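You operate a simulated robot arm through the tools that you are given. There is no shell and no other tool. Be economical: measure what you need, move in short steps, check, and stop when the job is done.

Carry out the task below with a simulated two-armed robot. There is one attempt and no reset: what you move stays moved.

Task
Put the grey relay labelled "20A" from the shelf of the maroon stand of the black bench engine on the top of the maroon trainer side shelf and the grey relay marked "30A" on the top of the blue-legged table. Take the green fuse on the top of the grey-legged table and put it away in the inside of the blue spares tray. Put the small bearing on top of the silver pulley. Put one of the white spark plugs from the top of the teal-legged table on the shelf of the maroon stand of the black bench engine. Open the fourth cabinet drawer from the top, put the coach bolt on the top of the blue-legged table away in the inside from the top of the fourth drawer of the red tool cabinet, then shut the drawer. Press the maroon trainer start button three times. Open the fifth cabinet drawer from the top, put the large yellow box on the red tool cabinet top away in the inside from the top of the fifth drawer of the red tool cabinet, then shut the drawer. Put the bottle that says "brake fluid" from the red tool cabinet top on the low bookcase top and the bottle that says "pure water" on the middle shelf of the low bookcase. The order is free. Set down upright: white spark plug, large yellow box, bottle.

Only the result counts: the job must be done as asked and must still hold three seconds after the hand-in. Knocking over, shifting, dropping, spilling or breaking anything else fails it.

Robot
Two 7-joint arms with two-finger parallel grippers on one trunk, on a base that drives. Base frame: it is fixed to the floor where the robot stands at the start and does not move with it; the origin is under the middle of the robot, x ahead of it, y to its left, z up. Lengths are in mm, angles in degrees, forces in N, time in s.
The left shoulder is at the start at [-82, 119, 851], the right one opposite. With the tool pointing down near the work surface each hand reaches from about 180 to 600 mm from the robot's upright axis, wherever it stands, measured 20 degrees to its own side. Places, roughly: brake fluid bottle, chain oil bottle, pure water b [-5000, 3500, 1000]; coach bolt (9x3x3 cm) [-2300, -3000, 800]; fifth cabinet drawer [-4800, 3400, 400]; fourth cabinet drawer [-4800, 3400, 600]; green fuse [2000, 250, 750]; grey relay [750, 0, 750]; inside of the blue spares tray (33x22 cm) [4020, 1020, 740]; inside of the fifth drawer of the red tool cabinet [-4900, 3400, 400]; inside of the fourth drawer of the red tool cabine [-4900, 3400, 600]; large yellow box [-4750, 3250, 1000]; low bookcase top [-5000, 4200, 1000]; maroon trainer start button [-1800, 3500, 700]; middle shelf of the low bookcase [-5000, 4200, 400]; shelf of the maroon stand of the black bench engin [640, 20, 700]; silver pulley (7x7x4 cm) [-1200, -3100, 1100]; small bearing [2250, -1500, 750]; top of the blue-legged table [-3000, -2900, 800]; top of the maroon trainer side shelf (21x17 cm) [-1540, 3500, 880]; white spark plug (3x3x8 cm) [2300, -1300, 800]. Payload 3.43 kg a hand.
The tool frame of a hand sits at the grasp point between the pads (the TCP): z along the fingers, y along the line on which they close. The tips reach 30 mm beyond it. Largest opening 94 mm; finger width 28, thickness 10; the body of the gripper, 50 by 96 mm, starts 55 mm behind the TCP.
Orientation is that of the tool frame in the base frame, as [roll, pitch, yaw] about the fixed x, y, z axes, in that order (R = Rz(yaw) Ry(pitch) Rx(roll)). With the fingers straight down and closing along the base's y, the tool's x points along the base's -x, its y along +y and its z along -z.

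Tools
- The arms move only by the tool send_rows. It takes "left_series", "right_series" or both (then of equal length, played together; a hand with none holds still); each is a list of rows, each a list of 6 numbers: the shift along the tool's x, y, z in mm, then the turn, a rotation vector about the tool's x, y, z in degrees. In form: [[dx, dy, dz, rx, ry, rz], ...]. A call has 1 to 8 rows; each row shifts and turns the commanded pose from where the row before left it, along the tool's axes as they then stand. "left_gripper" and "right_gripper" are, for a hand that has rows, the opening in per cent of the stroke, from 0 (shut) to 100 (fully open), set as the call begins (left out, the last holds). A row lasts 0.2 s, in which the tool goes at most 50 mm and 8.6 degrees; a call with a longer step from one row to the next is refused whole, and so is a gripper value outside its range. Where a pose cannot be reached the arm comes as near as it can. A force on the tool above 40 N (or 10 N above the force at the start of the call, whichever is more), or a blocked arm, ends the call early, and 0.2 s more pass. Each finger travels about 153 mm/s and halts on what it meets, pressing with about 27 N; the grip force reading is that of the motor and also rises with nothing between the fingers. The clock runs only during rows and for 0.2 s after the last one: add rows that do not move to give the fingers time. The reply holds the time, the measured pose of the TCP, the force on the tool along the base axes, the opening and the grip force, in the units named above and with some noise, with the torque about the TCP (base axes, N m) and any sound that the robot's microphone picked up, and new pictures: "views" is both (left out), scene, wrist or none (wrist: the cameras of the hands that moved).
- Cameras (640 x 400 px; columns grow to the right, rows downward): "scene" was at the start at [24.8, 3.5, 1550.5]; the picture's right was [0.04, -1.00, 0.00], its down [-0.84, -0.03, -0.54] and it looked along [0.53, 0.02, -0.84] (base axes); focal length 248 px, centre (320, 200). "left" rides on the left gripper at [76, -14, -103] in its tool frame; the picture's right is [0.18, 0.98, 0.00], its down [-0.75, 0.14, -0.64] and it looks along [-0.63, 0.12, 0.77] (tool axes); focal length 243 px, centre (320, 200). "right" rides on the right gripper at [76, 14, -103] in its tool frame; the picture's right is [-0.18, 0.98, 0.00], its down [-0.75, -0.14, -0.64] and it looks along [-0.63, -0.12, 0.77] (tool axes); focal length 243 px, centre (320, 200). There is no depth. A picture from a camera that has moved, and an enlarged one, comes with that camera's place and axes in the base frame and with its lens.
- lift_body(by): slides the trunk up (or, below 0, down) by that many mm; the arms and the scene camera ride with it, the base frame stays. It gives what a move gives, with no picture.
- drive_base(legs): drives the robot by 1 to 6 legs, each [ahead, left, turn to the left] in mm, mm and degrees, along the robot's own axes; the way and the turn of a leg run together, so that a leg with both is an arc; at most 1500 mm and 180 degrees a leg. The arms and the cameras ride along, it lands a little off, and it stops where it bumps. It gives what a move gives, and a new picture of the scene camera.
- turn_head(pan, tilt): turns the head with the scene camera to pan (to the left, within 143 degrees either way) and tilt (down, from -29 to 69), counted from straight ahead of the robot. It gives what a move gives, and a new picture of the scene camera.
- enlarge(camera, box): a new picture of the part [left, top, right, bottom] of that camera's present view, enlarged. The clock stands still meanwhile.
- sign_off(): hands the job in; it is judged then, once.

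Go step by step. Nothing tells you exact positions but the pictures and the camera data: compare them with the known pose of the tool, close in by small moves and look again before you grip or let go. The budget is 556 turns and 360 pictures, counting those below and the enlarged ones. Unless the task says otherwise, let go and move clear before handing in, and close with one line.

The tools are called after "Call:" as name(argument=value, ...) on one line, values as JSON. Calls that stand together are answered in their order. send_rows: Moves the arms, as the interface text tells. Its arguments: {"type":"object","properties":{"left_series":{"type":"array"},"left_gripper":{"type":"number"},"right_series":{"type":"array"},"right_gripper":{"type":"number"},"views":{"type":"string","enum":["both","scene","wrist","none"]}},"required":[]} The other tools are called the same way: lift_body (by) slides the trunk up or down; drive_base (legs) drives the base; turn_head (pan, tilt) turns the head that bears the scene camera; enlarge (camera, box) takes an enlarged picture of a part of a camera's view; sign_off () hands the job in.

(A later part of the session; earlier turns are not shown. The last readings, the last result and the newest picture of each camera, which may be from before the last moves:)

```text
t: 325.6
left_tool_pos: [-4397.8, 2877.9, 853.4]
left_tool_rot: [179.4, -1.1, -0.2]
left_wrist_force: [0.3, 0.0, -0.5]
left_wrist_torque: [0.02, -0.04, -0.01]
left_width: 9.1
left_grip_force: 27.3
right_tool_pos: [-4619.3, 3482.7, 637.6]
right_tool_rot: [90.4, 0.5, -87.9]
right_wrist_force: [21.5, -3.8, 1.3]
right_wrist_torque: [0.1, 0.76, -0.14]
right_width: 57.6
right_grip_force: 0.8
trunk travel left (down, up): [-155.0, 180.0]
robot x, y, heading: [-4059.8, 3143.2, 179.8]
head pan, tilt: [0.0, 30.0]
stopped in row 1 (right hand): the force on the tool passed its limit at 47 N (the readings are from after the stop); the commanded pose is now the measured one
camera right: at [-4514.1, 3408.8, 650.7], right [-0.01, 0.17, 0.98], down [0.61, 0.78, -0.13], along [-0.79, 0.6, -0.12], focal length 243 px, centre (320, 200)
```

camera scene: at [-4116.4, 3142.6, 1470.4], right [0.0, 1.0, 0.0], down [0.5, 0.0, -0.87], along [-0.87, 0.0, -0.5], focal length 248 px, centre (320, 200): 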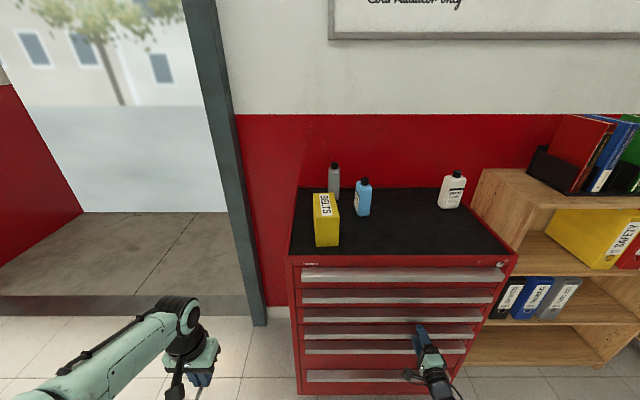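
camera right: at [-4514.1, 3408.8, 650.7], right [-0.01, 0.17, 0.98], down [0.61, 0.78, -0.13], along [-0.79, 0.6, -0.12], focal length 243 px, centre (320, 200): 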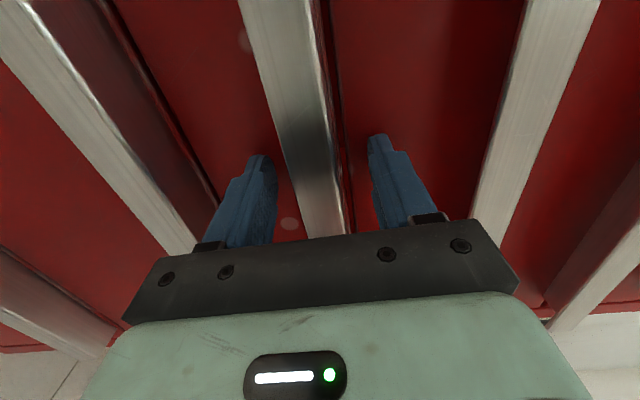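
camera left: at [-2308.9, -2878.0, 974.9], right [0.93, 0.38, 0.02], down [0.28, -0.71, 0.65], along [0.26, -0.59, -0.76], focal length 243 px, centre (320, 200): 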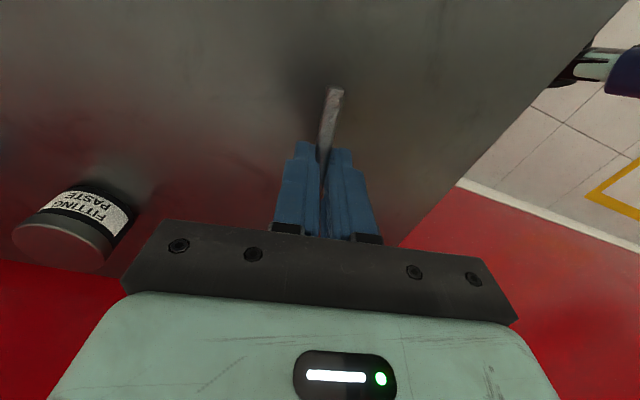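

The tips touch the drawer face (x≈-4649). I back off 4 mm and grip the bar.

Call:
send_rows(right_series=[[0, 0, -4, 0, 0, 0], [0, 0, 0, 0, 0, 0], [0, 0, 0, 0, 0, 0], [0, 0, 0, 0, 0, 0]], right_gripper=0, views="wrist")

```text
t: 326.6
left_tool_pos: [-4398.8, 2878.0, 852.5]
left_tool_rot: [179.4, -1.1, -0.2]
left_wrist_force: [0.6, 0.7, -0.5]
left_wrist_torque: [-0.05, 0.02, 0.0]
left_width: 9.2
left_grip_force: 27.9
right_tool_pos: [-4617.4, 3481.9, 636.6]
right_tool_rot: [90.6, 0.4, -87.9]
right_wrist_force: [-5.1, 0.1, -0.2]
right_wrist_torque: [-1.29, -0.07, -0.26]
right_width: 28.5
right_grip_force: 45.2
trunk travel left (down, up): [-155.0, 180.0]
robot x, y, heading: [-4060.6, 3140.6, 179.8]
head pan, tilt: [0.0, 30.0]
camera right: at [-4512.4, 3409.5, 649.8], right [-0.02, 0.18, 0.98], down [0.62, 0.78, -0.13], along [-0.79, 0.6, -0.12], focal length 243 px, centre (320, 200)
```

right: 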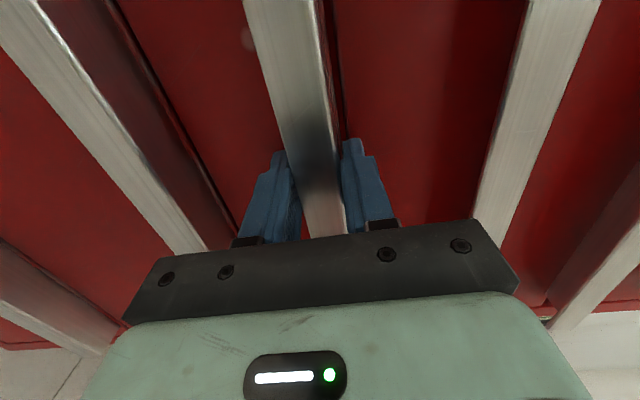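

Gripped. I pull by driving back.

Call:
drive_base(legs=[[-120, 0, 0]])

```text
t: 327.9
left_tool_pos: [-4277.8, 2877.2, 853.4]
left_tool_rot: [179.4, -1.0, -0.2]
left_wrist_force: [0.1, 0.2, -0.1]
left_wrist_torque: [0.0, 0.03, 0.02]
left_width: 9.4
left_grip_force: 27.0
right_tool_pos: [-4499.2, 3481.5, 635.8]
right_tool_rot: [90.6, 0.5, -88.0]
right_wrist_force: [-2.0, 1.7, -1.6]
right_wrist_torque: [-0.97, -0.16, -0.79]
right_width: 28.5
right_grip_force: 44.9
trunk travel left (down, up): [-155.0, 180.0]
robot x, y, heading: [-3944.9, 3143.0, 180.1]
head pan, tilt: [0.0, 30.0]
camera scene: at [-3995.2, 3142.7, 1470.5], right [0.0, 1.0, 0.0], down [0.5, 0.0, -0.87], along [-0.87, 0.0, -0.5], focal length 248 px, centre (320, 200)
```

scene: 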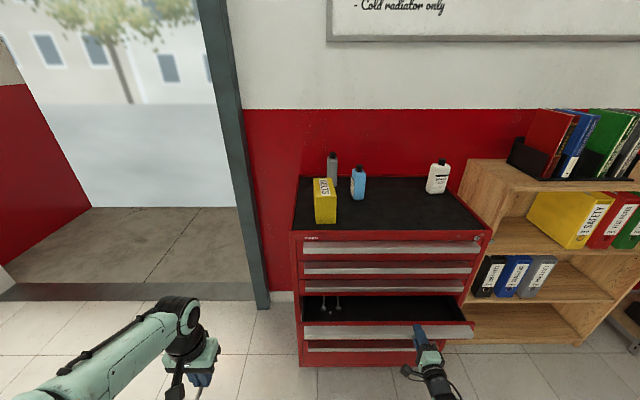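

Drawer 4 opens. I pull a bit more.

Call:
drive_base(legs=[[-130, 0, 0]])

```text
t: 329.1
left_tool_pos: [-4149.8, 2877.4, 853.4]
left_tool_rot: [179.5, -0.9, -0.1]
left_wrist_force: [0.6, 0.1, -0.3]
left_wrist_torque: [0.05, 0.0, 0.02]
left_width: 9.3
left_grip_force: 27.1
right_tool_pos: [-4369.3, 3481.8, 635.8]
right_tool_rot: [90.6, 0.3, -88.0]
right_wrist_force: [-0.4, 4.9, 1.3]
right_wrist_torque: [-1.17, -0.15, -0.76]
right_width: 28.5
right_grip_force: 45.1
trunk travel left (down, up): [-155.0, 180.0]
robot x, y, heading: [-3812.1, 3140.4, 180.1]
head pan, tilt: [0.0, 30.0]
camera scene: at [-3865.5, 3142.4, 1470.5], right [0.0, 1.0, 0.0], down [0.5, 0.0, -0.87], along [-0.87, 0.0, -0.5], focal length 248 px, centre (320, 200)
```

scene: 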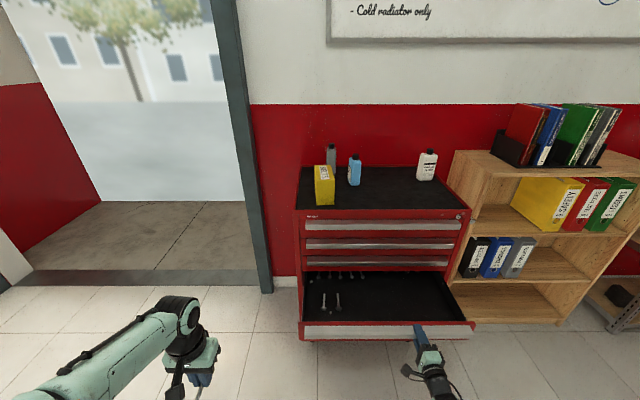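

Drawer 4 is open 250 mm. I release the handle, back off, and fold the right arm back.

Call:
send_rows(right_series=[[0, 0, 0, 0, 0, 0], [0, 0, 0, 0, 0, 0], [0, 0, -5, 0, 0, 0]], right_gripper=60, views="none")

Call:
drive_base(legs=[[-100, 0, 0]])

Call:
send_rows(right_series=[[0, 0, 0, 8.5, 0, 0], [0, 0, 0, 8.5, 0, 0], [0, 0, 0, 8.5, 0, 0], [0, 0, 0, 0, 0, -8.2], [0, 0, 0, 0, 0, -8.2], [0, 0, 0, 0, 0, -8.2], [0, 0, 0, 0, 0, -8.2], [0, 0, 0, 0, 0, -8.2]], views="none")

Call:
send_rows(right_series=[[0, 0, 0, 0, 0, -8.2], [0, 0, 0, 0, 0, -8.2], [0, 0, 0, 0, 0, -8.2], [0, 0, 0, 0, 0, -8.2], [0, 0, 0, 0, 0, -8.2], [0, 0, 0, 0, 0, -8.2]], views="none")

```text
t: 329.9
left_tool_pos: [-4149.7, 2875.7, 853.2]
left_tool_rot: [179.5, -1.1, -0.1]
left_wrist_force: [0.5, 0.8, -0.7]
left_wrist_torque: [0.0, 0.02, 0.0]
left_width: 9.4
left_grip_force: 26.8
right_tool_pos: [-4364.6, 3482.8, 636.3]
right_tool_rot: [90.8, 0.5, -88.0]
right_wrist_force: [0.3, -0.1, -0.2]
right_wrist_torque: [-0.02, 0.03, 0.02]
right_width: 56.5
right_grip_force: 0.1
trunk travel left (down, up): [-155.0, 180.0]
robot x, y, heading: [-3810.4, 3144.9, 179.5]
head pan, tilt: [0.0, 30.0]
```

```text
t: 331.1
left_tool_pos: [-4050.3, 2875.9, 852.6]
left_tool_rot: [179.5, -1.0, -0.1]
left_wrist_force: [0.3, -0.7, -0.7]
left_wrist_torque: [-0.01, 0.08, -0.02]
left_width: 8.8
left_grip_force: 27.1
right_tool_pos: [-4265.0, 3481.3, 635.7]
right_tool_rot: [90.7, 0.5, -87.9]
right_wrist_force: [0.6, -0.7, 0.5]
right_wrist_torque: [0.0, -0.04, -0.03]
right_width: 56.8
right_grip_force: 0.1
trunk travel left (down, up): [-155.0, 180.0]
robot x, y, heading: [-3714.6, 3139.0, 180.0]
head pan, tilt: [0.0, 30.0]
camera scene: at [-3766.1, 3141.3, 1470.5], right [0.0, 1.0, 0.0], down [0.5, 0.0, -0.87], along [-0.87, 0.0, -0.5], focal length 248 px, centre (320, 200)
```

scene: 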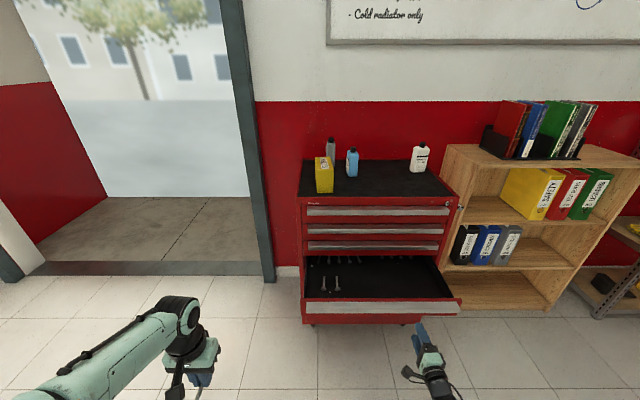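

```text
t: 332.9
left_tool_pos: [-4050.5, 2875.6, 853.4]
left_tool_rot: [179.5, -1.0, -0.1]
left_wrist_force: [0.6, 0.0, 0.0]
left_wrist_torque: [0.0, -0.01, -0.01]
left_width: 9.4
left_grip_force: 27.0
right_tool_pos: [-4264.9, 3481.0, 635.5]
right_tool_rot: [123.3, 36.5, -66.7]
right_wrist_force: [0.2, 0.2, -0.4]
right_wrist_torque: [0.01, -0.03, 0.01]
right_width: 56.6
right_grip_force: 0.0
trunk travel left (down, up): [-155.0, 180.0]
robot x, y, heading: [-3716.2, 3142.7, 179.8]
head pan, tilt: [0.0, 30.0]
```

```text
t: 334.3
left_tool_pos: [-4050.7, 2875.9, 854.1]
left_tool_rot: [179.6, -1.1, -0.2]
left_wrist_force: [-0.3, -0.6, -0.7]
left_wrist_torque: [-0.01, -0.03, 0.03]
left_width: 9.3
left_grip_force: 27.7
right_tool_pos: [-4266.0, 3480.5, 636.7]
right_tool_rot: [-178.2, 63.8, 3.9]
right_wrist_force: [-0.4, 0.2, -0.4]
right_wrist_torque: [-0.02, 0.0, 0.02]
right_width: 56.4
right_grip_force: 0.1
trunk travel left (down, up): [-155.0, 180.0]
robot x, y, heading: [-3713.4, 3139.5, 179.9]
head pan, tilt: [0.0, 30.0]
```

Call:
send_rows(right_series=[[-8.4, 0, -37.5, 0, 8, 0], [-3.1, 0, -38.3, 0, 8, 0], [2.2, 0, -38.3, 0, 8, 0], [7.6, 0, -37.7, 0, 8, 0], [12.7, 0, -36.2, 0, 8, 0], [17.6, 0, -34.1, 0, 8, 0], [22.2, 0, -31.3, 0, 8, 0], [26.4, 0, -28, 0, 8, 0]], views="none")

Call:
drive_base(legs=[[0, -390, 0], [260, 0, 0]])

Call:
turn_head(pan=0, tilt=50)

```text
t: 336.1
left_tool_pos: [-4050.9, 2875.9, 853.0]
left_tool_rot: [179.5, -1.1, -0.2]
left_wrist_force: [0.4, -0.7, -0.7]
left_wrist_torque: [-0.03, 0.02, 0.0]
left_width: 9.1
left_grip_force: 26.9
right_tool_pos: [-4026.1, 3488.4, 829.4]
right_tool_rot: [-179.4, -0.2, 2.2]
right_wrist_force: [0.4, -0.6, -0.5]
right_wrist_torque: [0.04, 0.04, -0.02]
right_width: 56.5
right_grip_force: 0.1
trunk travel left (down, up): [-155.0, 180.0]
robot x, y, heading: [-3714.7, 3139.4, 180.0]
head pan, tilt: [0.0, 30.0]
```

```text
t: 341.5
left_tool_pos: [-4309.0, 3261.1, 852.7]
left_tool_rot: [179.6, -1.0, 0.5]
left_wrist_force: [-0.9, -0.7, -0.2]
left_wrist_torque: [0.04, -0.01, 0.01]
left_width: 9.0
left_grip_force: 26.9
right_tool_pos: [-4287.4, 3873.9, 828.7]
right_tool_rot: [-179.4, -0.1, 2.7]
right_wrist_force: [-0.4, 0.4, 0.4]
right_wrist_torque: [0.03, -0.04, -0.01]
right_width: 56.6
right_grip_force: 0.1
trunk travel left (down, up): [-155.0, 180.0]
robot x, y, heading: [-3972.2, 3530.4, -179.6]
head pan, tilt: [0.0, 30.0]
camera scene: at [-4027.2, 3529.2, 1470.4], right [-0.01, 1.0, 0.0], down [0.5, 0.0, -0.87], along [-0.87, 0.0, -0.5], focal length 248 px, centre (320, 200)
```

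scene: 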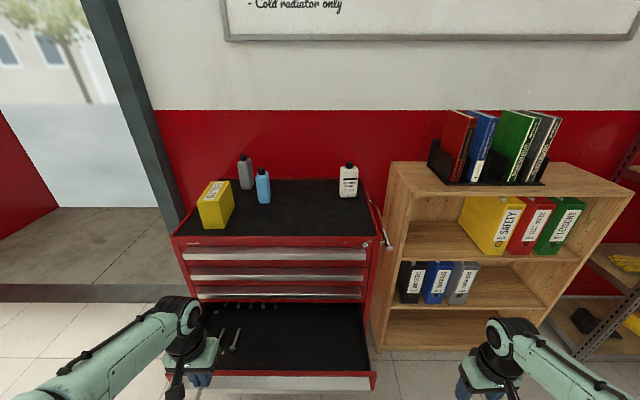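

```text
t: 342.4
left_tool_pos: [-4308.0, 3262.1, 852.2]
left_tool_rot: [179.6, -1.1, 0.4]
left_wrist_force: [-0.2, -0.3, -1.6]
left_wrist_torque: [0.01, -0.01, 0.0]
left_width: 9.1
left_grip_force: 27.0
right_tool_pos: [-4288.9, 3874.7, 828.7]
right_tool_rot: [-179.3, -0.1, 2.6]
right_wrist_force: [0.1, 0.6, -0.9]
right_wrist_torque: [-0.04, 0.01, -0.03]
right_width: 56.3
right_grip_force: 0.1
trunk travel left (down, up): [-155.0, 180.0]
robot x, y, heading: [-3976.1, 3526.6, -179.4]
head pan, tilt: [0.0, 50.0]
camera scene: at [-4013.0, 3529.3, 1441.0], right [-0.01, 1.0, 0.0], down [0.77, 0.0, -0.64], along [-0.64, 0.0, -0.77], focal length 248 px, centre (320, 200)
```

scene: 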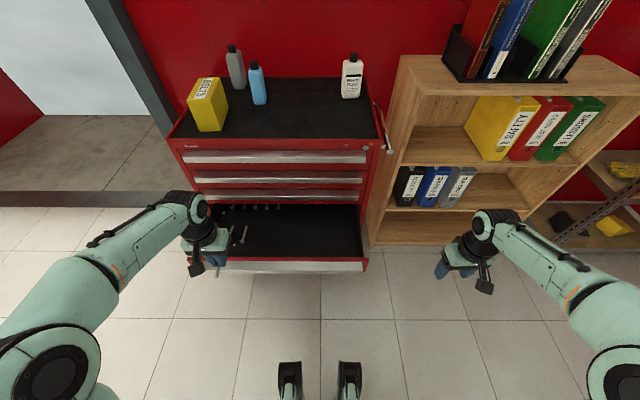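

Call:
send_rows(left_series=[[-34, -30, 0, 0, 0, 0], [-34, -30, 0, 0, 0, 0], [-34, -30, 0, 0, 0, 0], [-34, -30, 0, 0, 0, 0], [-34, -30, 10, 0, 0, 0], [-34, -30, 10, 0, 0, 0], [0, 0, 40, 0, 0, 0], [0, 0, 40, 0, 0, 0]])

```text
t: 344.1
left_tool_pos: [-4485.4, 3425.0, 748.4]
left_tool_rot: [179.5, -1.1, 0.4]
left_wrist_force: [-0.4, -0.2, -0.6]
left_wrist_torque: [-0.02, 0.01, -0.03]
left_width: 9.3
left_grip_force: 27.4
left hand out of reach, approached as far as the arm can: row 6
right_tool_pos: [-4288.0, 3874.8, 829.8]
right_tool_rot: [-179.4, -0.2, 2.5]
right_wrist_force: [-0.3, 0.5, 0.0]
right_wrist_torque: [0.01, -0.01, 0.04]
right_width: 56.4
right_grip_force: 0.0
trunk travel left (down, up): [-155.0, 180.0]
robot x, y, heading: [-3973.0, 3530.2, -179.9]
head pan, tilt: [0.0, 50.0]
camera scene: at [-4013.1, 3529.1, 1440.9], right [-0.01, 1.0, 0.0], down [0.77, 0.0, -0.64], along [-0.64, 0.0, -0.77], focal length 248 px, centre (320, 200)
camera left: at [-4412.5, 3441.8, 853.5], right [0.19, -0.98, 0.01], down [-0.76, -0.14, 0.63], along [-0.62, -0.13, -0.78], focal length 243 px, centre (320, 200)
```

scene: 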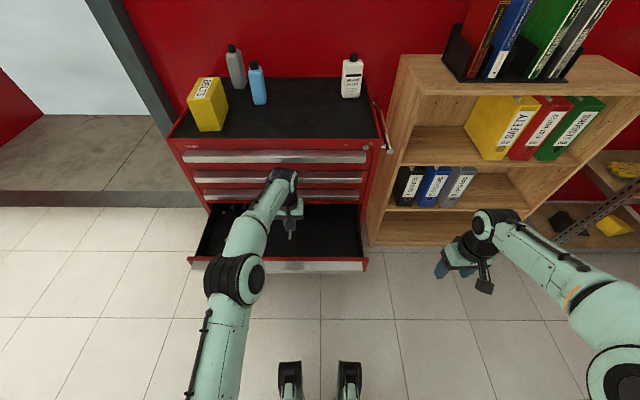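
left: 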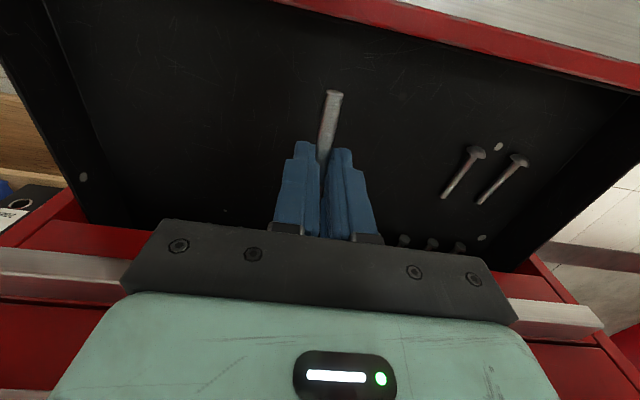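

Call:
send_rows(left_series=[[0, 0, 40, 0, 0, 0], [0, 0, 30, 0, 0, 0], [0, 0, 20, 0, 0, 0], [0, 0, 0, 0, 0, 0]], views="wrist")

```text
t: 345.1
left_tool_pos: [-4483.9, 3423.3, 660.6]
left_tool_rot: [179.5, -1.0, 0.4]
left_wrist_force: [0.6, -0.4, -0.1]
left_wrist_torque: [-0.02, -0.02, 0.01]
left_width: 9.1
left_grip_force: 26.3
right_tool_pos: [-4287.3, 3874.2, 830.3]
right_tool_rot: [-179.4, -0.1, 2.6]
right_wrist_force: [0.3, 0.6, 0.7]
right_wrist_torque: [-0.01, -0.03, -0.02]
right_width: 56.5
right_grip_force: 0.0
trunk travel left (down, up): [-155.0, 180.0]
robot x, y, heading: [-3969.3, 3529.5, -179.7]
head pan, tilt: [0.0, 50.0]
camera left: at [-4410.4, 3440.5, 764.2], right [0.19, -0.98, 0.01], down [-0.76, -0.14, 0.63], along [-0.62, -0.13, -0.78], focal length 243 px, centre (320, 200)
```

left: 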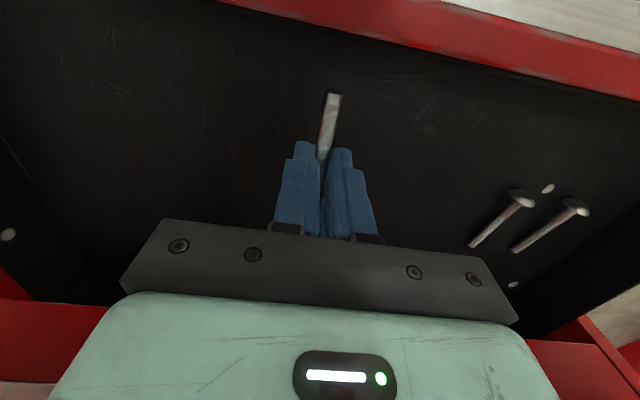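

Call:
send_rows(left_series=[[0, 0, 6, 0, 0, 0], [0, 0, 6, 0, 0, 0], [0, 0, 6, 0, 0, 0]], views="none")

Call:
send_rows(left_series=[[0, 0, 5, 0, 0, 0], [0, 0, 5, 0, 0, 0]], views="none")

Call:
send_rows(left_series=[[0, 0, 4, 0, 0, 0], [0, 0, 4, 0, 0, 0]], views="wrist")

```text
t: 345.9
left_tool_pos: [-4483.8, 3424.1, 642.2]
left_tool_rot: [179.5, -1.2, 0.5]
left_wrist_force: [0.0, 0.2, -0.8]
left_wrist_torque: [0.01, 0.01, -0.04]
left_width: 9.1
left_grip_force: 26.7
right_tool_pos: [-4288.9, 3873.7, 828.6]
right_tool_rot: [-179.5, -0.2, 2.6]
right_wrist_force: [-0.3, 0.2, 0.0]
right_wrist_torque: [0.01, 0.04, -0.01]
right_width: 56.2
right_grip_force: 0.1
trunk travel left (down, up): [-155.0, 180.0]
robot x, y, heading: [-3971.6, 3526.5, -179.4]
head pan, tilt: [0.0, 50.0]
```

```text
t: 346.6
left_tool_pos: [-4483.6, 3424.1, 632.6]
left_tool_rot: [179.6, -1.0, 0.3]
left_wrist_force: [0.9, -0.6, -0.9]
left_wrist_torque: [0.02, 0.02, 0.0]
left_width: 8.9
left_grip_force: 27.4
right_tool_pos: [-4288.8, 3875.0, 828.4]
right_tool_rot: [-179.4, -0.2, 2.6]
right_wrist_force: [0.2, -0.1, 0.8]
right_wrist_torque: [-0.02, 0.01, -0.01]
right_width: 56.2
right_grip_force: 0.0
trunk travel left (down, up): [-155.0, 180.0]
robot x, y, heading: [-3971.8, 3529.6, -179.4]
head pan, tilt: [0.0, 50.0]
```

```text
t: 347.1
left_tool_pos: [-4482.6, 3425.0, 623.6]
left_tool_rot: [179.4, -1.1, 0.4]
left_wrist_force: [-0.6, -0.5, -0.4]
left_wrist_torque: [0.02, 0.01, 0.02]
left_width: 9.1
left_grip_force: 27.3
right_tool_pos: [-4289.8, 3875.0, 828.2]
right_tool_rot: [-179.4, -0.2, 2.6]
right_wrist_force: [-0.1, 0.3, 0.0]
right_wrist_torque: [-0.01, 0.0, 0.0]
right_width: 56.2
right_grip_force: 0.1
trunk travel left (down, up): [-155.0, 180.0]
robot x, y, heading: [-3969.7, 3527.9, -179.6]
head pan, tilt: [0.0, 50.0]
camera left: at [-4409.5, 3440.8, 728.1], right [0.19, -0.98, 0.01], down [-0.76, -0.14, 0.63], along [-0.62, -0.13, -0.78], focal length 243 px, centre (320, 200)
```

left: 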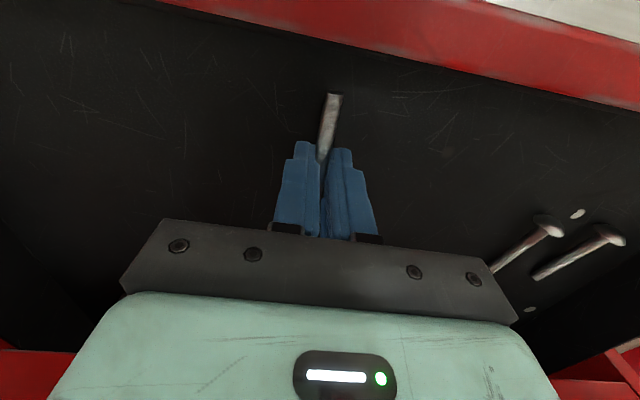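

Call:
send_rows(left_series=[[0, 0, 4, 0, 0, 0], [0, 0, 4, 0, 0, 0]], views="none")

Call:
send_rows(left_series=[[0, 0, 4, 0, 0, 0], [0, 0, 3, 0, 0, 0]], views="none")

Call:
send_rows(left_series=[[0, 0, 3, 0, 0, 0], [0, 0, 3, 0, 0, 0]], views="none")

```text
t: 347.8
left_tool_pos: [-4483.7, 3423.6, 616.3]
left_tool_rot: [179.4, -1.0, 0.3]
left_wrist_force: [0.5, 0.5, -0.9]
left_wrist_torque: [-0.01, 0.04, -0.02]
left_width: 9.1
left_grip_force: 26.9
right_tool_pos: [-4288.4, 3874.1, 828.1]
right_tool_rot: [-179.3, -0.2, 2.5]
right_wrist_force: [-0.6, -1.3, -0.3]
right_wrist_torque: [0.01, -0.02, 0.03]
right_width: 56.5
right_grip_force: 0.0
trunk travel left (down, up): [-155.0, 180.0]
robot x, y, heading: [-3973.9, 3529.1, -179.8]
head pan, tilt: [0.0, 50.0]
```

```text
t: 348.4
left_tool_pos: [-4482.9, 3423.7, 609.7]
left_tool_rot: [179.4, -1.0, 0.4]
left_wrist_force: [0.8, 0.4, -0.7]
left_wrist_torque: [-0.04, -0.04, 0.02]
left_width: 9.1
left_grip_force: 27.4
right_tool_pos: [-4288.2, 3873.3, 827.6]
right_tool_rot: [-179.4, -0.2, 2.6]
right_wrist_force: [0.1, 0.7, -0.1]
right_wrist_torque: [0.0, 0.01, 0.01]
right_width: 56.2
right_grip_force: 0.0
trunk travel left (down, up): [-155.0, 180.0]
robot x, y, heading: [-3973.9, 3527.5, -179.8]
head pan, tilt: [0.0, 50.0]
```

```text
t: 348.9
left_tool_pos: [-4482.2, 3424.0, 604.8]
left_tool_rot: [179.5, -1.0, 0.5]
left_wrist_force: [0.5, 1.1, 3.1]
left_wrist_torque: [0.0, 0.12, -0.01]
left_width: 9.2
left_grip_force: 27.0
right_tool_pos: [-4287.7, 3874.6, 829.0]
right_tool_rot: [-179.3, -0.1, 2.7]
right_wrist_force: [-0.3, 0.3, 0.7]
right_wrist_torque: [-0.05, 0.01, -0.03]
right_width: 56.4
right_grip_force: 0.0
trunk travel left (down, up): [-155.0, 180.0]
robot x, y, heading: [-3973.0, 3526.3, -179.8]
head pan, tilt: [0.0, 50.0]
```

Contact with the drawer floor. I release the bolt and rise.

Call:
send_rows(left_series=[[0, 0, 0, 0, 0, 0], [0, 0, 0, 0, 0, 0], [0, 0, -10, 0, 0, 0], [0, 0, -40, 0, 0, 0], [0, 0, -45, 0, 0, 0], [0, 0, -45, 0, 0, 0]], left_gripper=45, views="wrist")

```text
t: 350.4
left_tool_pos: [-4485.2, 3426.3, 742.9]
left_tool_rot: [179.6, -1.1, 0.3]
left_wrist_force: [0.0, 0.4, -0.3]
left_wrist_torque: [-0.02, 0.02, 0.0]
left_width: 42.1
left_grip_force: 0.0
right_tool_pos: [-4287.8, 3874.9, 827.8]
right_tool_rot: [-179.5, 0.0, 2.6]
right_wrist_force: [-0.4, -0.5, 0.1]
right_wrist_torque: [-0.04, 0.01, 0.0]
right_width: 56.7
right_grip_force: 0.0
trunk travel left (down, up): [-155.0, 180.0]
robot x, y, heading: [-3972.2, 3528.0, -180.1]
head pan, tilt: [0.0, 50.0]
camera left: at [-4411.8, 3442.5, 846.7], right [0.19, -0.98, 0.01], down [-0.77, -0.14, 0.63], along [-0.62, -0.13, -0.78], focal length 243 px, centre (320, 200)
```

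left: 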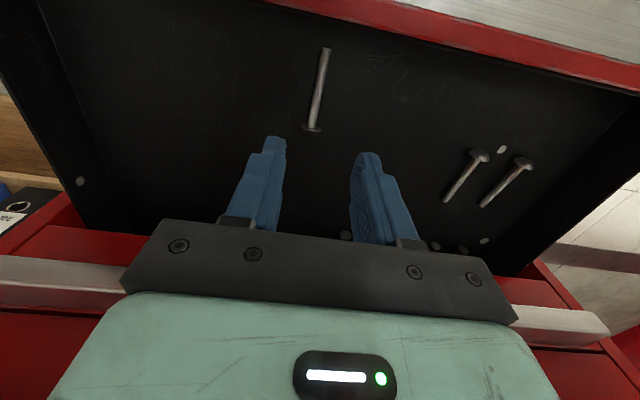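

The bolt lies in drawer 4. I bring the left hand in front of the drawer to push it shut.

Call:
send_rows(left_series=[[40, 0, 0, 0, 0, 0], [40, 5, 0, 0, 0, 0], [40, 10, 0, 0, 0, 0], [40, 10, 0, 0, 0, 0]], left_gripper=0, views="none")

Call:
send_rows(left_series=[[0, 0, 40, 0, 0, 0], [0, 0, 40, 0, 0, 0], [0, 0, 38, 0, 0, 0]], views="both")

```text
t: 351.4
left_tool_pos: [-4325.0, 3401.7, 745.8]
left_tool_rot: [179.6, -1.0, 0.4]
left_wrist_force: [0.2, 0.5, 0.4]
left_wrist_torque: [-0.03, -0.03, 0.0]
left_width: 0.0
left_grip_force: 27.3
right_tool_pos: [-4288.1, 3873.4, 829.4]
right_tool_rot: [-179.3, -0.1, 2.6]
right_wrist_force: [0.2, -0.6, 1.4]
right_wrist_torque: [0.0, 0.03, -0.02]
right_width: 56.5
right_grip_force: 0.0
trunk travel left (down, up): [-155.0, 180.0]
robot x, y, heading: [-3972.0, 3527.0, -179.8]
head pan, tilt: [0.0, 50.0]
```

```text
t: 352.1
left_tool_pos: [-4324.7, 3400.9, 627.8]
left_tool_rot: [179.4, -1.1, 0.3]
left_wrist_force: [0.0, -1.0, 0.1]
left_wrist_torque: [0.01, 0.03, -0.03]
left_width: 0.3
left_grip_force: 26.9
right_tool_pos: [-4289.0, 3873.7, 828.4]
right_tool_rot: [-179.4, -0.2, 2.5]
right_wrist_force: [-0.7, 0.5, -0.3]
right_wrist_torque: [-0.01, 0.01, 0.02]
right_width: 56.3
right_grip_force: 0.1
trunk travel left (down, up): [-155.0, 180.0]
robot x, y, heading: [-3972.9, 3529.7, -179.8]
head pan, tilt: [0.0, 50.0]
camera scene: at [-4013.3, 3529.3, 1440.9], right [-0.01, 1.0, 0.0], down [0.77, 0.0, -0.64], along [-0.64, 0.0, -0.77], focal length 248 px, centre (320, 200)
camera left: at [-4251.2, 3418.3, 730.9], right [0.19, -0.98, 0.01], down [-0.76, -0.14, 0.63], along [-0.62, -0.13, -0.78], focal length 243 px, centre (320, 200)
```

scene: 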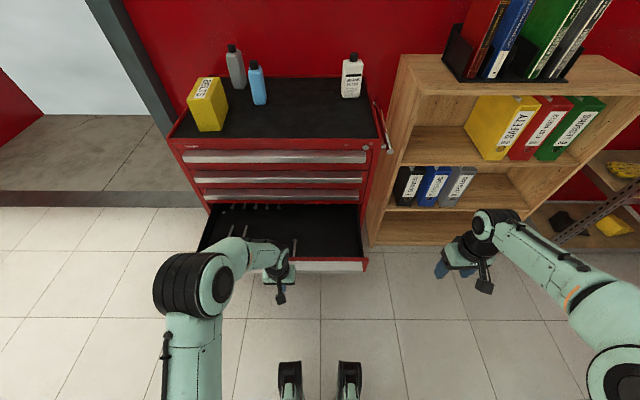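
left: 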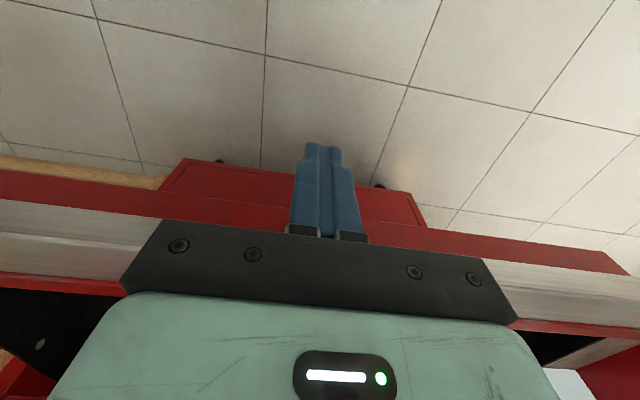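

Call:
drive_base(legs=[[170, 0, 0]])

Call:
drive_base(legs=[[90, 0, 0]])

```text
t: 353.6
left_tool_pos: [-4495.0, 3401.5, 626.6]
left_tool_rot: [179.6, -1.1, 0.2]
left_wrist_force: [-0.4, 0.1, 0.0]
left_wrist_torque: [0.02, 0.0, 0.03]
left_width: 0.1
left_grip_force: 27.0
right_tool_pos: [-4457.4, 3873.7, 828.8]
right_tool_rot: [-179.4, -0.2, 2.4]
right_wrist_force: [-0.9, 0.2, 0.3]
right_wrist_torque: [-0.02, -0.04, -0.01]
right_width: 56.6
right_grip_force: 0.0
trunk travel left (down, up): [-155.0, 180.0]
robot x, y, heading: [-4144.4, 3526.5, -179.7]
head pan, tilt: [0.0, 50.0]
camera scene: at [-4183.2, 3528.7, 1440.9], right [0.0, 1.0, 0.0], down [0.77, 0.0, -0.64], along [-0.64, 0.0, -0.77], focal length 248 px, centre (320, 200)
```

scene: 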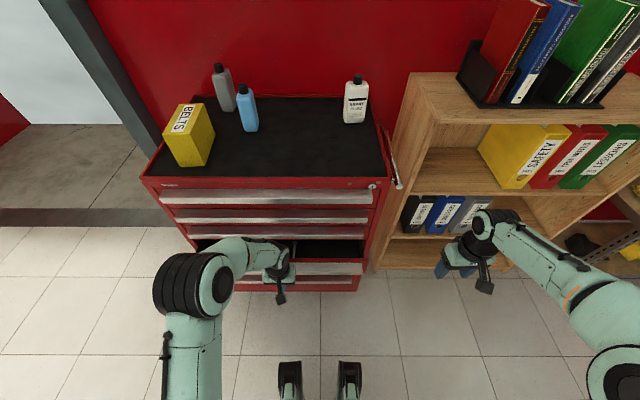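

```text
t: 354.7
left_tool_pos: [-4565.4, 3402.2, 626.9]
left_tool_rot: [179.2, -2.0, 0.1]
left_wrist_force: [-0.1, 0.2, -0.1]
left_wrist_torque: [-0.01, 0.02, 0.03]
left_width: 0.1
left_grip_force: 27.1
right_tool_pos: [-4533.2, 3874.1, 828.7]
right_tool_rot: [-179.4, -0.1, 2.4]
right_wrist_force: [0.1, 0.1, -0.8]
right_wrist_torque: [0.02, 0.01, 0.03]
right_width: 56.3
right_grip_force: 0.0
trunk travel left (down, up): [-155.0, 180.0]
robot x, y, heading: [-4220.1, 3526.8, -179.8]
head pan, tilt: [0.0, 50.0]
stopped in leg 1: the force on the tool passed its limit at 105 N (the readings are from after the stop); the commanded pose is now the measured one
camera scene: at [-4259.1, 3528.5, 1440.9], right [0.0, 1.0, 0.0], down [0.77, 0.0, -0.64], along [-0.64, 0.0, -0.77], focal length 248 px, centre (320, 200)
```

scene: 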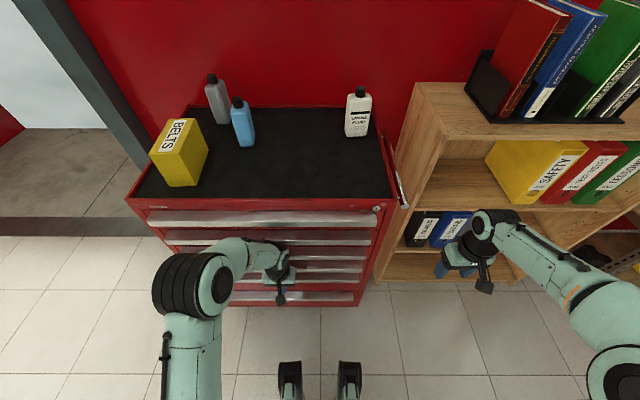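

Call:
drive_base(legs=[[-120, 0, 0]])

Call:
enlarge(camera="scene", box=[130, 70, 410, 320])

```text
t: 356.0
left_tool_pos: [-4445.3, 3402.2, 627.3]
left_tool_rot: [179.3, -2.0, 0.1]
left_wrist_force: [-0.3, 0.1, -0.1]
left_wrist_torque: [-0.03, -0.01, -0.02]
left_width: 0.1
left_grip_force: 26.6
right_tool_pos: [-4414.3, 3874.8, 829.2]
right_tool_rot: [-179.4, -0.2, 2.4]
right_wrist_force: [0.0, 0.6, 0.1]
right_wrist_torque: [0.03, 0.03, 0.05]
right_width: 56.4
right_grip_force: 0.1
trunk travel left (down, up): [-155.0, 180.0]
robot x, y, heading: [-4098.8, 3530.7, -179.6]
head pan, tilt: [0.0, 50.0]
camera scene: at [-4138.8, 3528.8, 1441.0], right [0.0, 1.0, 0.0], down [0.77, 0.0, -0.64], along [-0.64, 0.0, -0.77], focal length 248 px, centre (320, 200)
```

scene: 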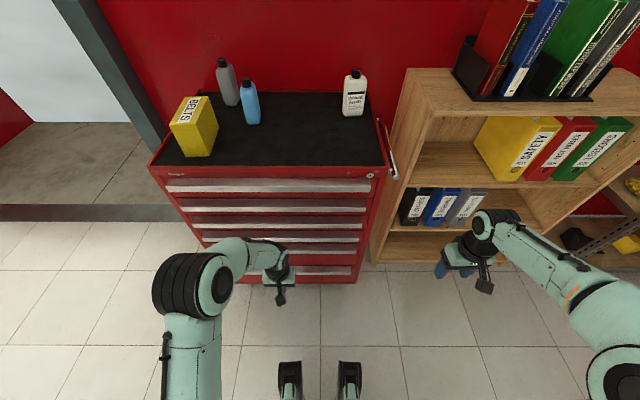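

```text
1.60 times, centred on (270, 195) of scene
camera zoom: at [-4138.8, 3528.8, 1441.0], right [0.0, 1.0, 0.0], down [0.77, 0.0, -0.64], along [-0.64, 0.0, -0.77], focal length 396 px, centre (400, 208)
```

zoom: 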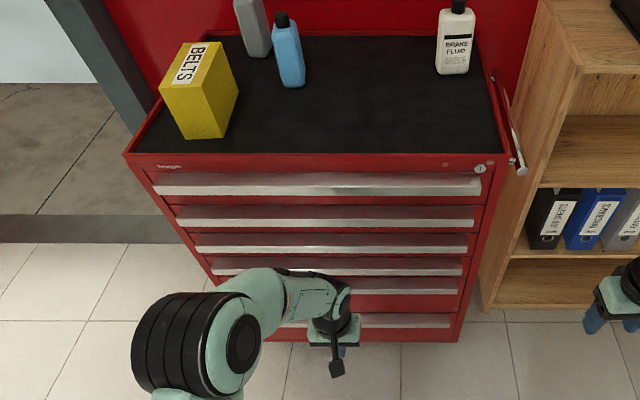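

Drawer 4 looks flush; I'll press it again later. Next I fetch the yellow box with the left hand: raise the trunk and both hands first.

Call:
lift_body(by=180)

Call:
send_rows(left_series=[[20, 0, -45, 0, 0, 0], [10, 0, -45, 0, 0, 0], [0, 0, -45, 0, 0, 0], [0, 0, -45, 0, 0, 0], [0, 0, -45, 0, 0, 0], [0, 0, -45, 0, 0, 0], [0, 0, -45, 0, 0, 0]], right_series=[[20, 10, -20, 0, 0, 0], [20, 10, -20, 0, 0, 0], [20, 10, -20, 0, 0, 0], [20, 10, -20, 0, 0, 0], [0, 10, 0, 0, 0, 0], [0, 10, 0, 0, 0, 0], [0, 10, 0, 0, 0, 0]], left_gripper=100, views="scene")

```text
t: 358.0
left_tool_pos: [-4444.7, 3402.3, 808.1]
left_tool_rot: [179.2, -1.9, 0.1]
left_wrist_force: [0.6, 0.0, -0.2]
left_wrist_torque: [-0.01, 0.02, 0.04]
left_width: 0.1
left_grip_force: 27.1
right_tool_pos: [-4415.2, 3874.9, 1008.3]
right_tool_rot: [-179.4, -0.1, 2.5]
right_wrist_force: [-0.7, 0.3, 0.3]
right_wrist_torque: [0.0, -0.02, -0.03]
right_width: 56.3
right_grip_force: 0.0
trunk travel left (down, up): [-335.0, 0.0]
robot x, y, heading: [-4102.6, 3526.6, -179.5]
head pan, tilt: [0.0, 50.0]
```

```text
t: 359.6
left_tool_pos: [-4427.9, 3405.9, 1123.5]
left_tool_rot: [179.3, -2.0, 0.1]
left_wrist_force: [1.1, 0.3, -0.3]
left_wrist_torque: [0.0, 0.0, 0.01]
left_width: 94.1
left_grip_force: 0.0
right_tool_pos: [-4332.5, 3807.2, 1087.7]
right_tool_rot: [-179.4, -0.2, 2.5]
right_wrist_force: [-0.3, 0.0, 0.3]
right_wrist_torque: [0.01, 0.0, 0.0]
right_width: 56.4
right_grip_force: 0.0
trunk travel left (down, up): [-335.0, 0.0]
robot x, y, heading: [-4099.0, 3531.9, -179.8]
head pan, tilt: [0.0, 50.0]
camera scene: at [-4131.9, 3528.7, 1623.5], right [0.0, 1.0, 0.0], down [0.77, 0.0, -0.64], along [-0.64, 0.0, -0.77], focal length 248 px, centre (320, 200)
```

scene: 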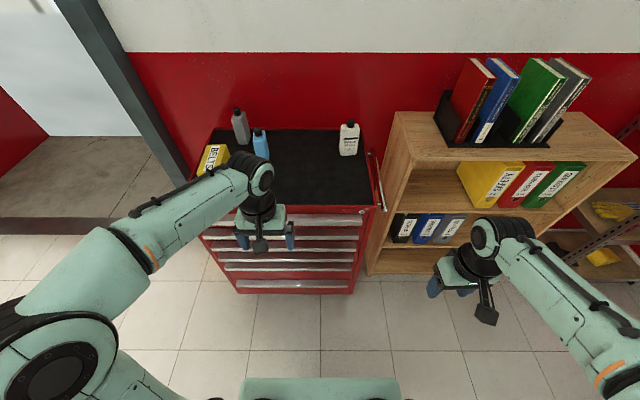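

Call:
send_rows(left_series=[[0, 0, -30, 0, 0, 0], [0, 0, -30, 0, 0, 0]], views="none")

Call:
drive_base(legs=[[0, 230, 0], [180, 0, 0]])

Call:
enlarge(camera="left", box=[0, 0, 640, 400])

```text
t: 360.2
left_tool_pos: [-4429.6, 3406.5, 1183.2]
left_tool_rot: [179.4, -2.1, 0.1]
left_wrist_force: [0.8, -0.3, 1.4]
left_wrist_torque: [0.0, 0.01, -0.03]
left_width: 93.9
left_grip_force: 0.1
right_tool_pos: [-4331.6, 3806.6, 1088.7]
right_tool_rot: [-179.4, -0.1, 2.4]
right_wrist_force: [-0.5, -0.4, -0.2]
right_wrist_torque: [0.01, 0.03, 0.01]
right_width: 56.6
right_grip_force: 0.0
trunk travel left (down, up): [-335.0, 0.0]
robot x, y, heading: [-4100.6, 3529.5, -180.0]
head pan, tilt: [0.0, 50.0]
```

```text
t: 363.9
left_tool_pos: [-4604.8, 3178.8, 1182.8]
left_tool_rot: [179.4, -2.0, -0.1]
left_wrist_force: [0.1, -0.3, 0.1]
left_wrist_torque: [-0.01, 0.01, -0.04]
left_width: 94.1
left_grip_force: 0.1
right_tool_pos: [-4506.1, 3578.8, 1086.5]
right_tool_rot: [-179.4, -0.1, 2.2]
right_wrist_force: [0.1, 0.9, 0.6]
right_wrist_torque: [0.0, 0.02, 0.05]
right_width: 56.3
right_grip_force: 0.1
trunk travel left (down, up): [-335.0, 0.0]
robot x, y, heading: [-4278.1, 3300.4, 179.9]
head pan, tilt: [0.0, 50.0]
camera scene: at [-4307.5, 3299.4, 1623.2], right [0.0, 1.0, 0.0], down [0.77, 0.0, -0.64], along [-0.64, 0.0, -0.77], focal length 248 px, centre (320, 200)
```

scene: 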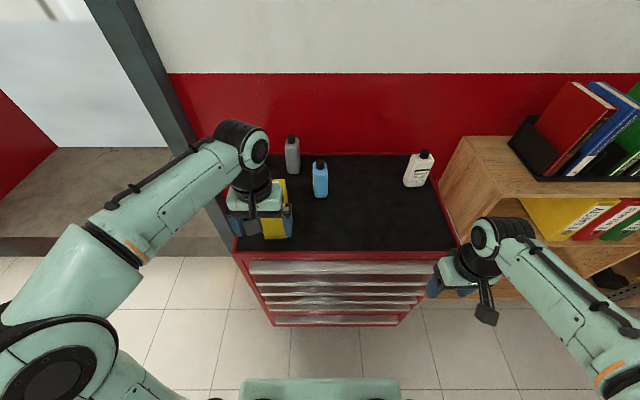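

```text
1.00 times, centred on (320, 200) of left (not enlarged: the box is as wide or as high as the picture)
camera zoom: at [-4532.9, 3194.6, 1288.3], right [0.18, -0.98, 0.02], down [-0.78, -0.13, 0.62], along [-0.6, -0.13, -0.79], focal length 243 px, centre (320, 200)
```

zoom: 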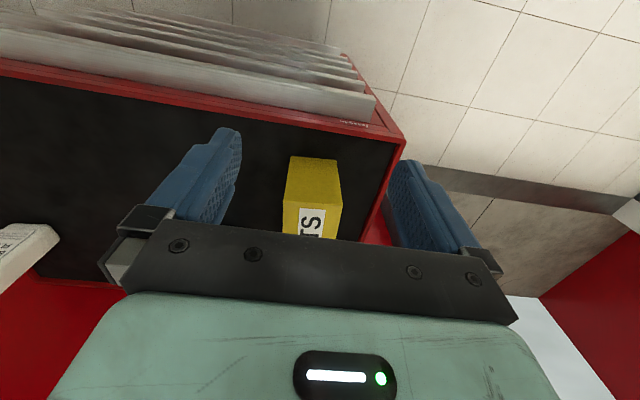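

The box front is at x≈-4690, y≈3168, top z≈1090. I move over it and descend.

Call:
send_rows(left_series=[[-35, 3, 0, 0, 0, 0], [-35, 4, 0, 0, 0, 0], [-35, 4, 0, 0, 0, 0], [-35, 0, 0, 0, 0, 0], [0, 0, 25, 0, 0, 0]], views="wrist")

```text
t: 365.1
left_tool_pos: [-4743.1, 3167.5, 1152.2]
left_tool_rot: [179.4, -2.1, 0.0]
left_wrist_force: [1.1, -0.8, -0.2]
left_wrist_torque: [0.0, -0.02, 0.01]
left_width: 94.0
left_grip_force: 0.1
right_tool_pos: [-4505.1, 3578.4, 1087.4]
right_tool_rot: [-179.4, -0.2, 2.2]
right_wrist_force: [-0.5, 0.7, -0.3]
right_wrist_torque: [0.0, 0.0, -0.03]
right_width: 56.2
right_grip_force: 0.1
trunk travel left (down, up): [-335.0, 0.0]
robot x, y, heading: [-4274.4, 3298.7, 180.0]
head pan, tilt: [0.0, 50.0]
camera left: at [-4672.1, 3183.2, 1258.5], right [0.18, -0.98, 0.02], down [-0.78, -0.13, 0.62], along [-0.6, -0.13, -0.79], focal length 243 px, centre (320, 200)
```

left: 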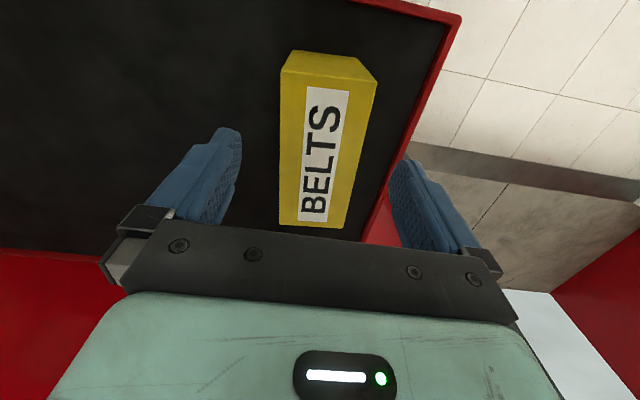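

Call:
send_rows(left_series=[[-12, 3, 20, 0, 0, -4], [0, 0, 25, 0, 0, 0], [0, 0, 25, 0, 0, 0], [0, 0, 20, 0, 0, 0], [0, 0, 0, 0, 0, 0]], views="wrist")

```text
t: 366.3
left_tool_pos: [-4754.0, 3161.5, 1063.7]
left_tool_rot: [179.2, -1.8, 4.0]
left_wrist_force: [0.3, 0.1, 0.5]
left_wrist_torque: [-0.03, -0.03, 0.01]
left_width: 94.0
left_grip_force: 0.1
right_tool_pos: [-4506.7, 3579.2, 1087.6]
right_tool_rot: [-179.3, -0.1, 2.1]
right_wrist_force: [0.2, 0.1, -0.3]
right_wrist_torque: [0.0, -0.04, 0.02]
right_width: 56.4
right_grip_force: 0.0
trunk travel left (down, up): [-335.0, 0.0]
robot x, y, heading: [-4278.1, 3295.2, 179.8]
head pan, tilt: [0.0, 50.0]
camera left: at [-4682.7, 3184.4, 1167.9], right [0.25, -0.97, 0.02], down [-0.76, -0.18, 0.62], along [-0.59, -0.17, -0.79], focal length 243 px, centre (320, 200)
```

left: 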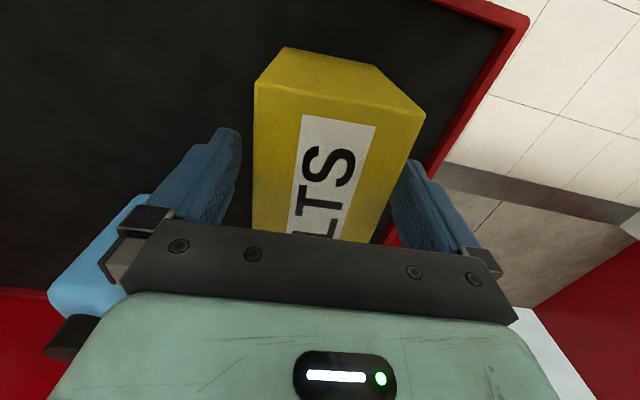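

Call:
send_rows(left_series=[[0, 3, 0, 0, 0, 0], [0, 0, 0, 0, 0, 0], [0, 0, 0, 0, 0, 0], [0, 0, 0, 0, 0, 0]], left_gripper=0, views="none")

Call:
send_rows(left_series=[[0, 0, -5, 0, 0, 0], [0, 0, -10, 0, 0, 0], [0, 0, -15, 0, 0, 0], [0, 0, -20, 0, 0, 0]], views="both")

```text
t: 367.3
left_tool_pos: [-4752.4, 3159.4, 1062.4]
left_tool_rot: [179.3, -2.0, 3.9]
left_wrist_force: [-0.3, 0.8, 0.2]
left_wrist_torque: [0.08, 0.06, -0.07]
left_width: 74.4
left_grip_force: 27.1
right_tool_pos: [-4507.6, 3578.6, 1087.9]
right_tool_rot: [-179.3, 0.0, 2.3]
right_wrist_force: [0.6, 0.0, -0.5]
right_wrist_torque: [0.0, 0.04, 0.02]
right_width: 56.2
right_grip_force: 0.1
trunk travel left (down, up): [-335.0, 0.0]
robot x, y, heading: [-4275.3, 3298.2, 179.8]
head pan, tilt: [0.0, 50.0]
```

```text
t: 368.3
left_tool_pos: [-4754.9, 3161.0, 1113.5]
left_tool_rot: [179.1, -2.0, 3.9]
left_wrist_force: [-0.5, -0.2, -3.1]
left_wrist_torque: [0.0, -0.08, 0.02]
left_width: 74.3
left_grip_force: 27.3
right_tool_pos: [-4507.0, 3578.9, 1087.5]
right_tool_rot: [-179.4, -0.1, 2.2]
right_wrist_force: [-0.1, 0.5, 0.9]
right_wrist_torque: [-0.03, 0.02, 0.01]
right_width: 56.6
right_grip_force: 0.0
trunk travel left (down, up): [-335.0, 0.0]
robot x, y, heading: [-4276.1, 3300.6, 179.9]
head pan, tilt: [0.0, 50.0]
camera scene: at [-4308.3, 3299.5, 1623.5], right [0.0, 1.0, 0.0], down [0.77, 0.0, -0.64], along [-0.64, 0.0, -0.77], focal length 248 px, centre (320, 200)
camera left: at [-4683.7, 3182.9, 1218.7], right [0.25, -0.97, 0.02], down [-0.76, -0.18, 0.62], along [-0.59, -0.17, -0.79], focal length 243 px, centre (320, 200)
```

scene: 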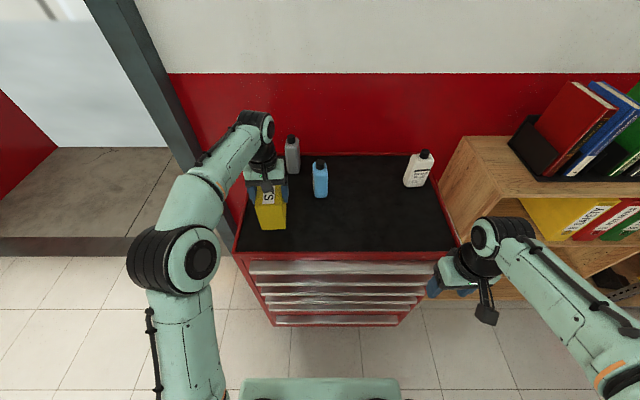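
left: 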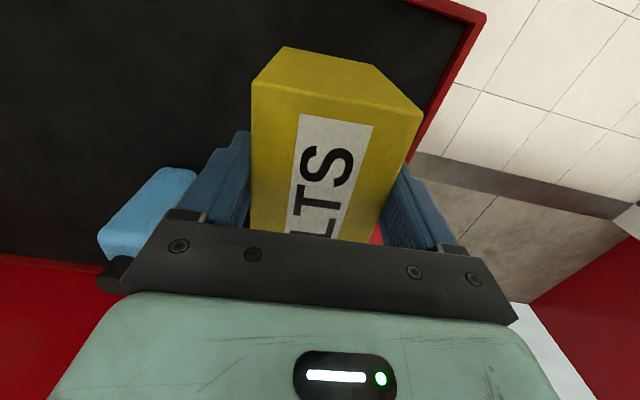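

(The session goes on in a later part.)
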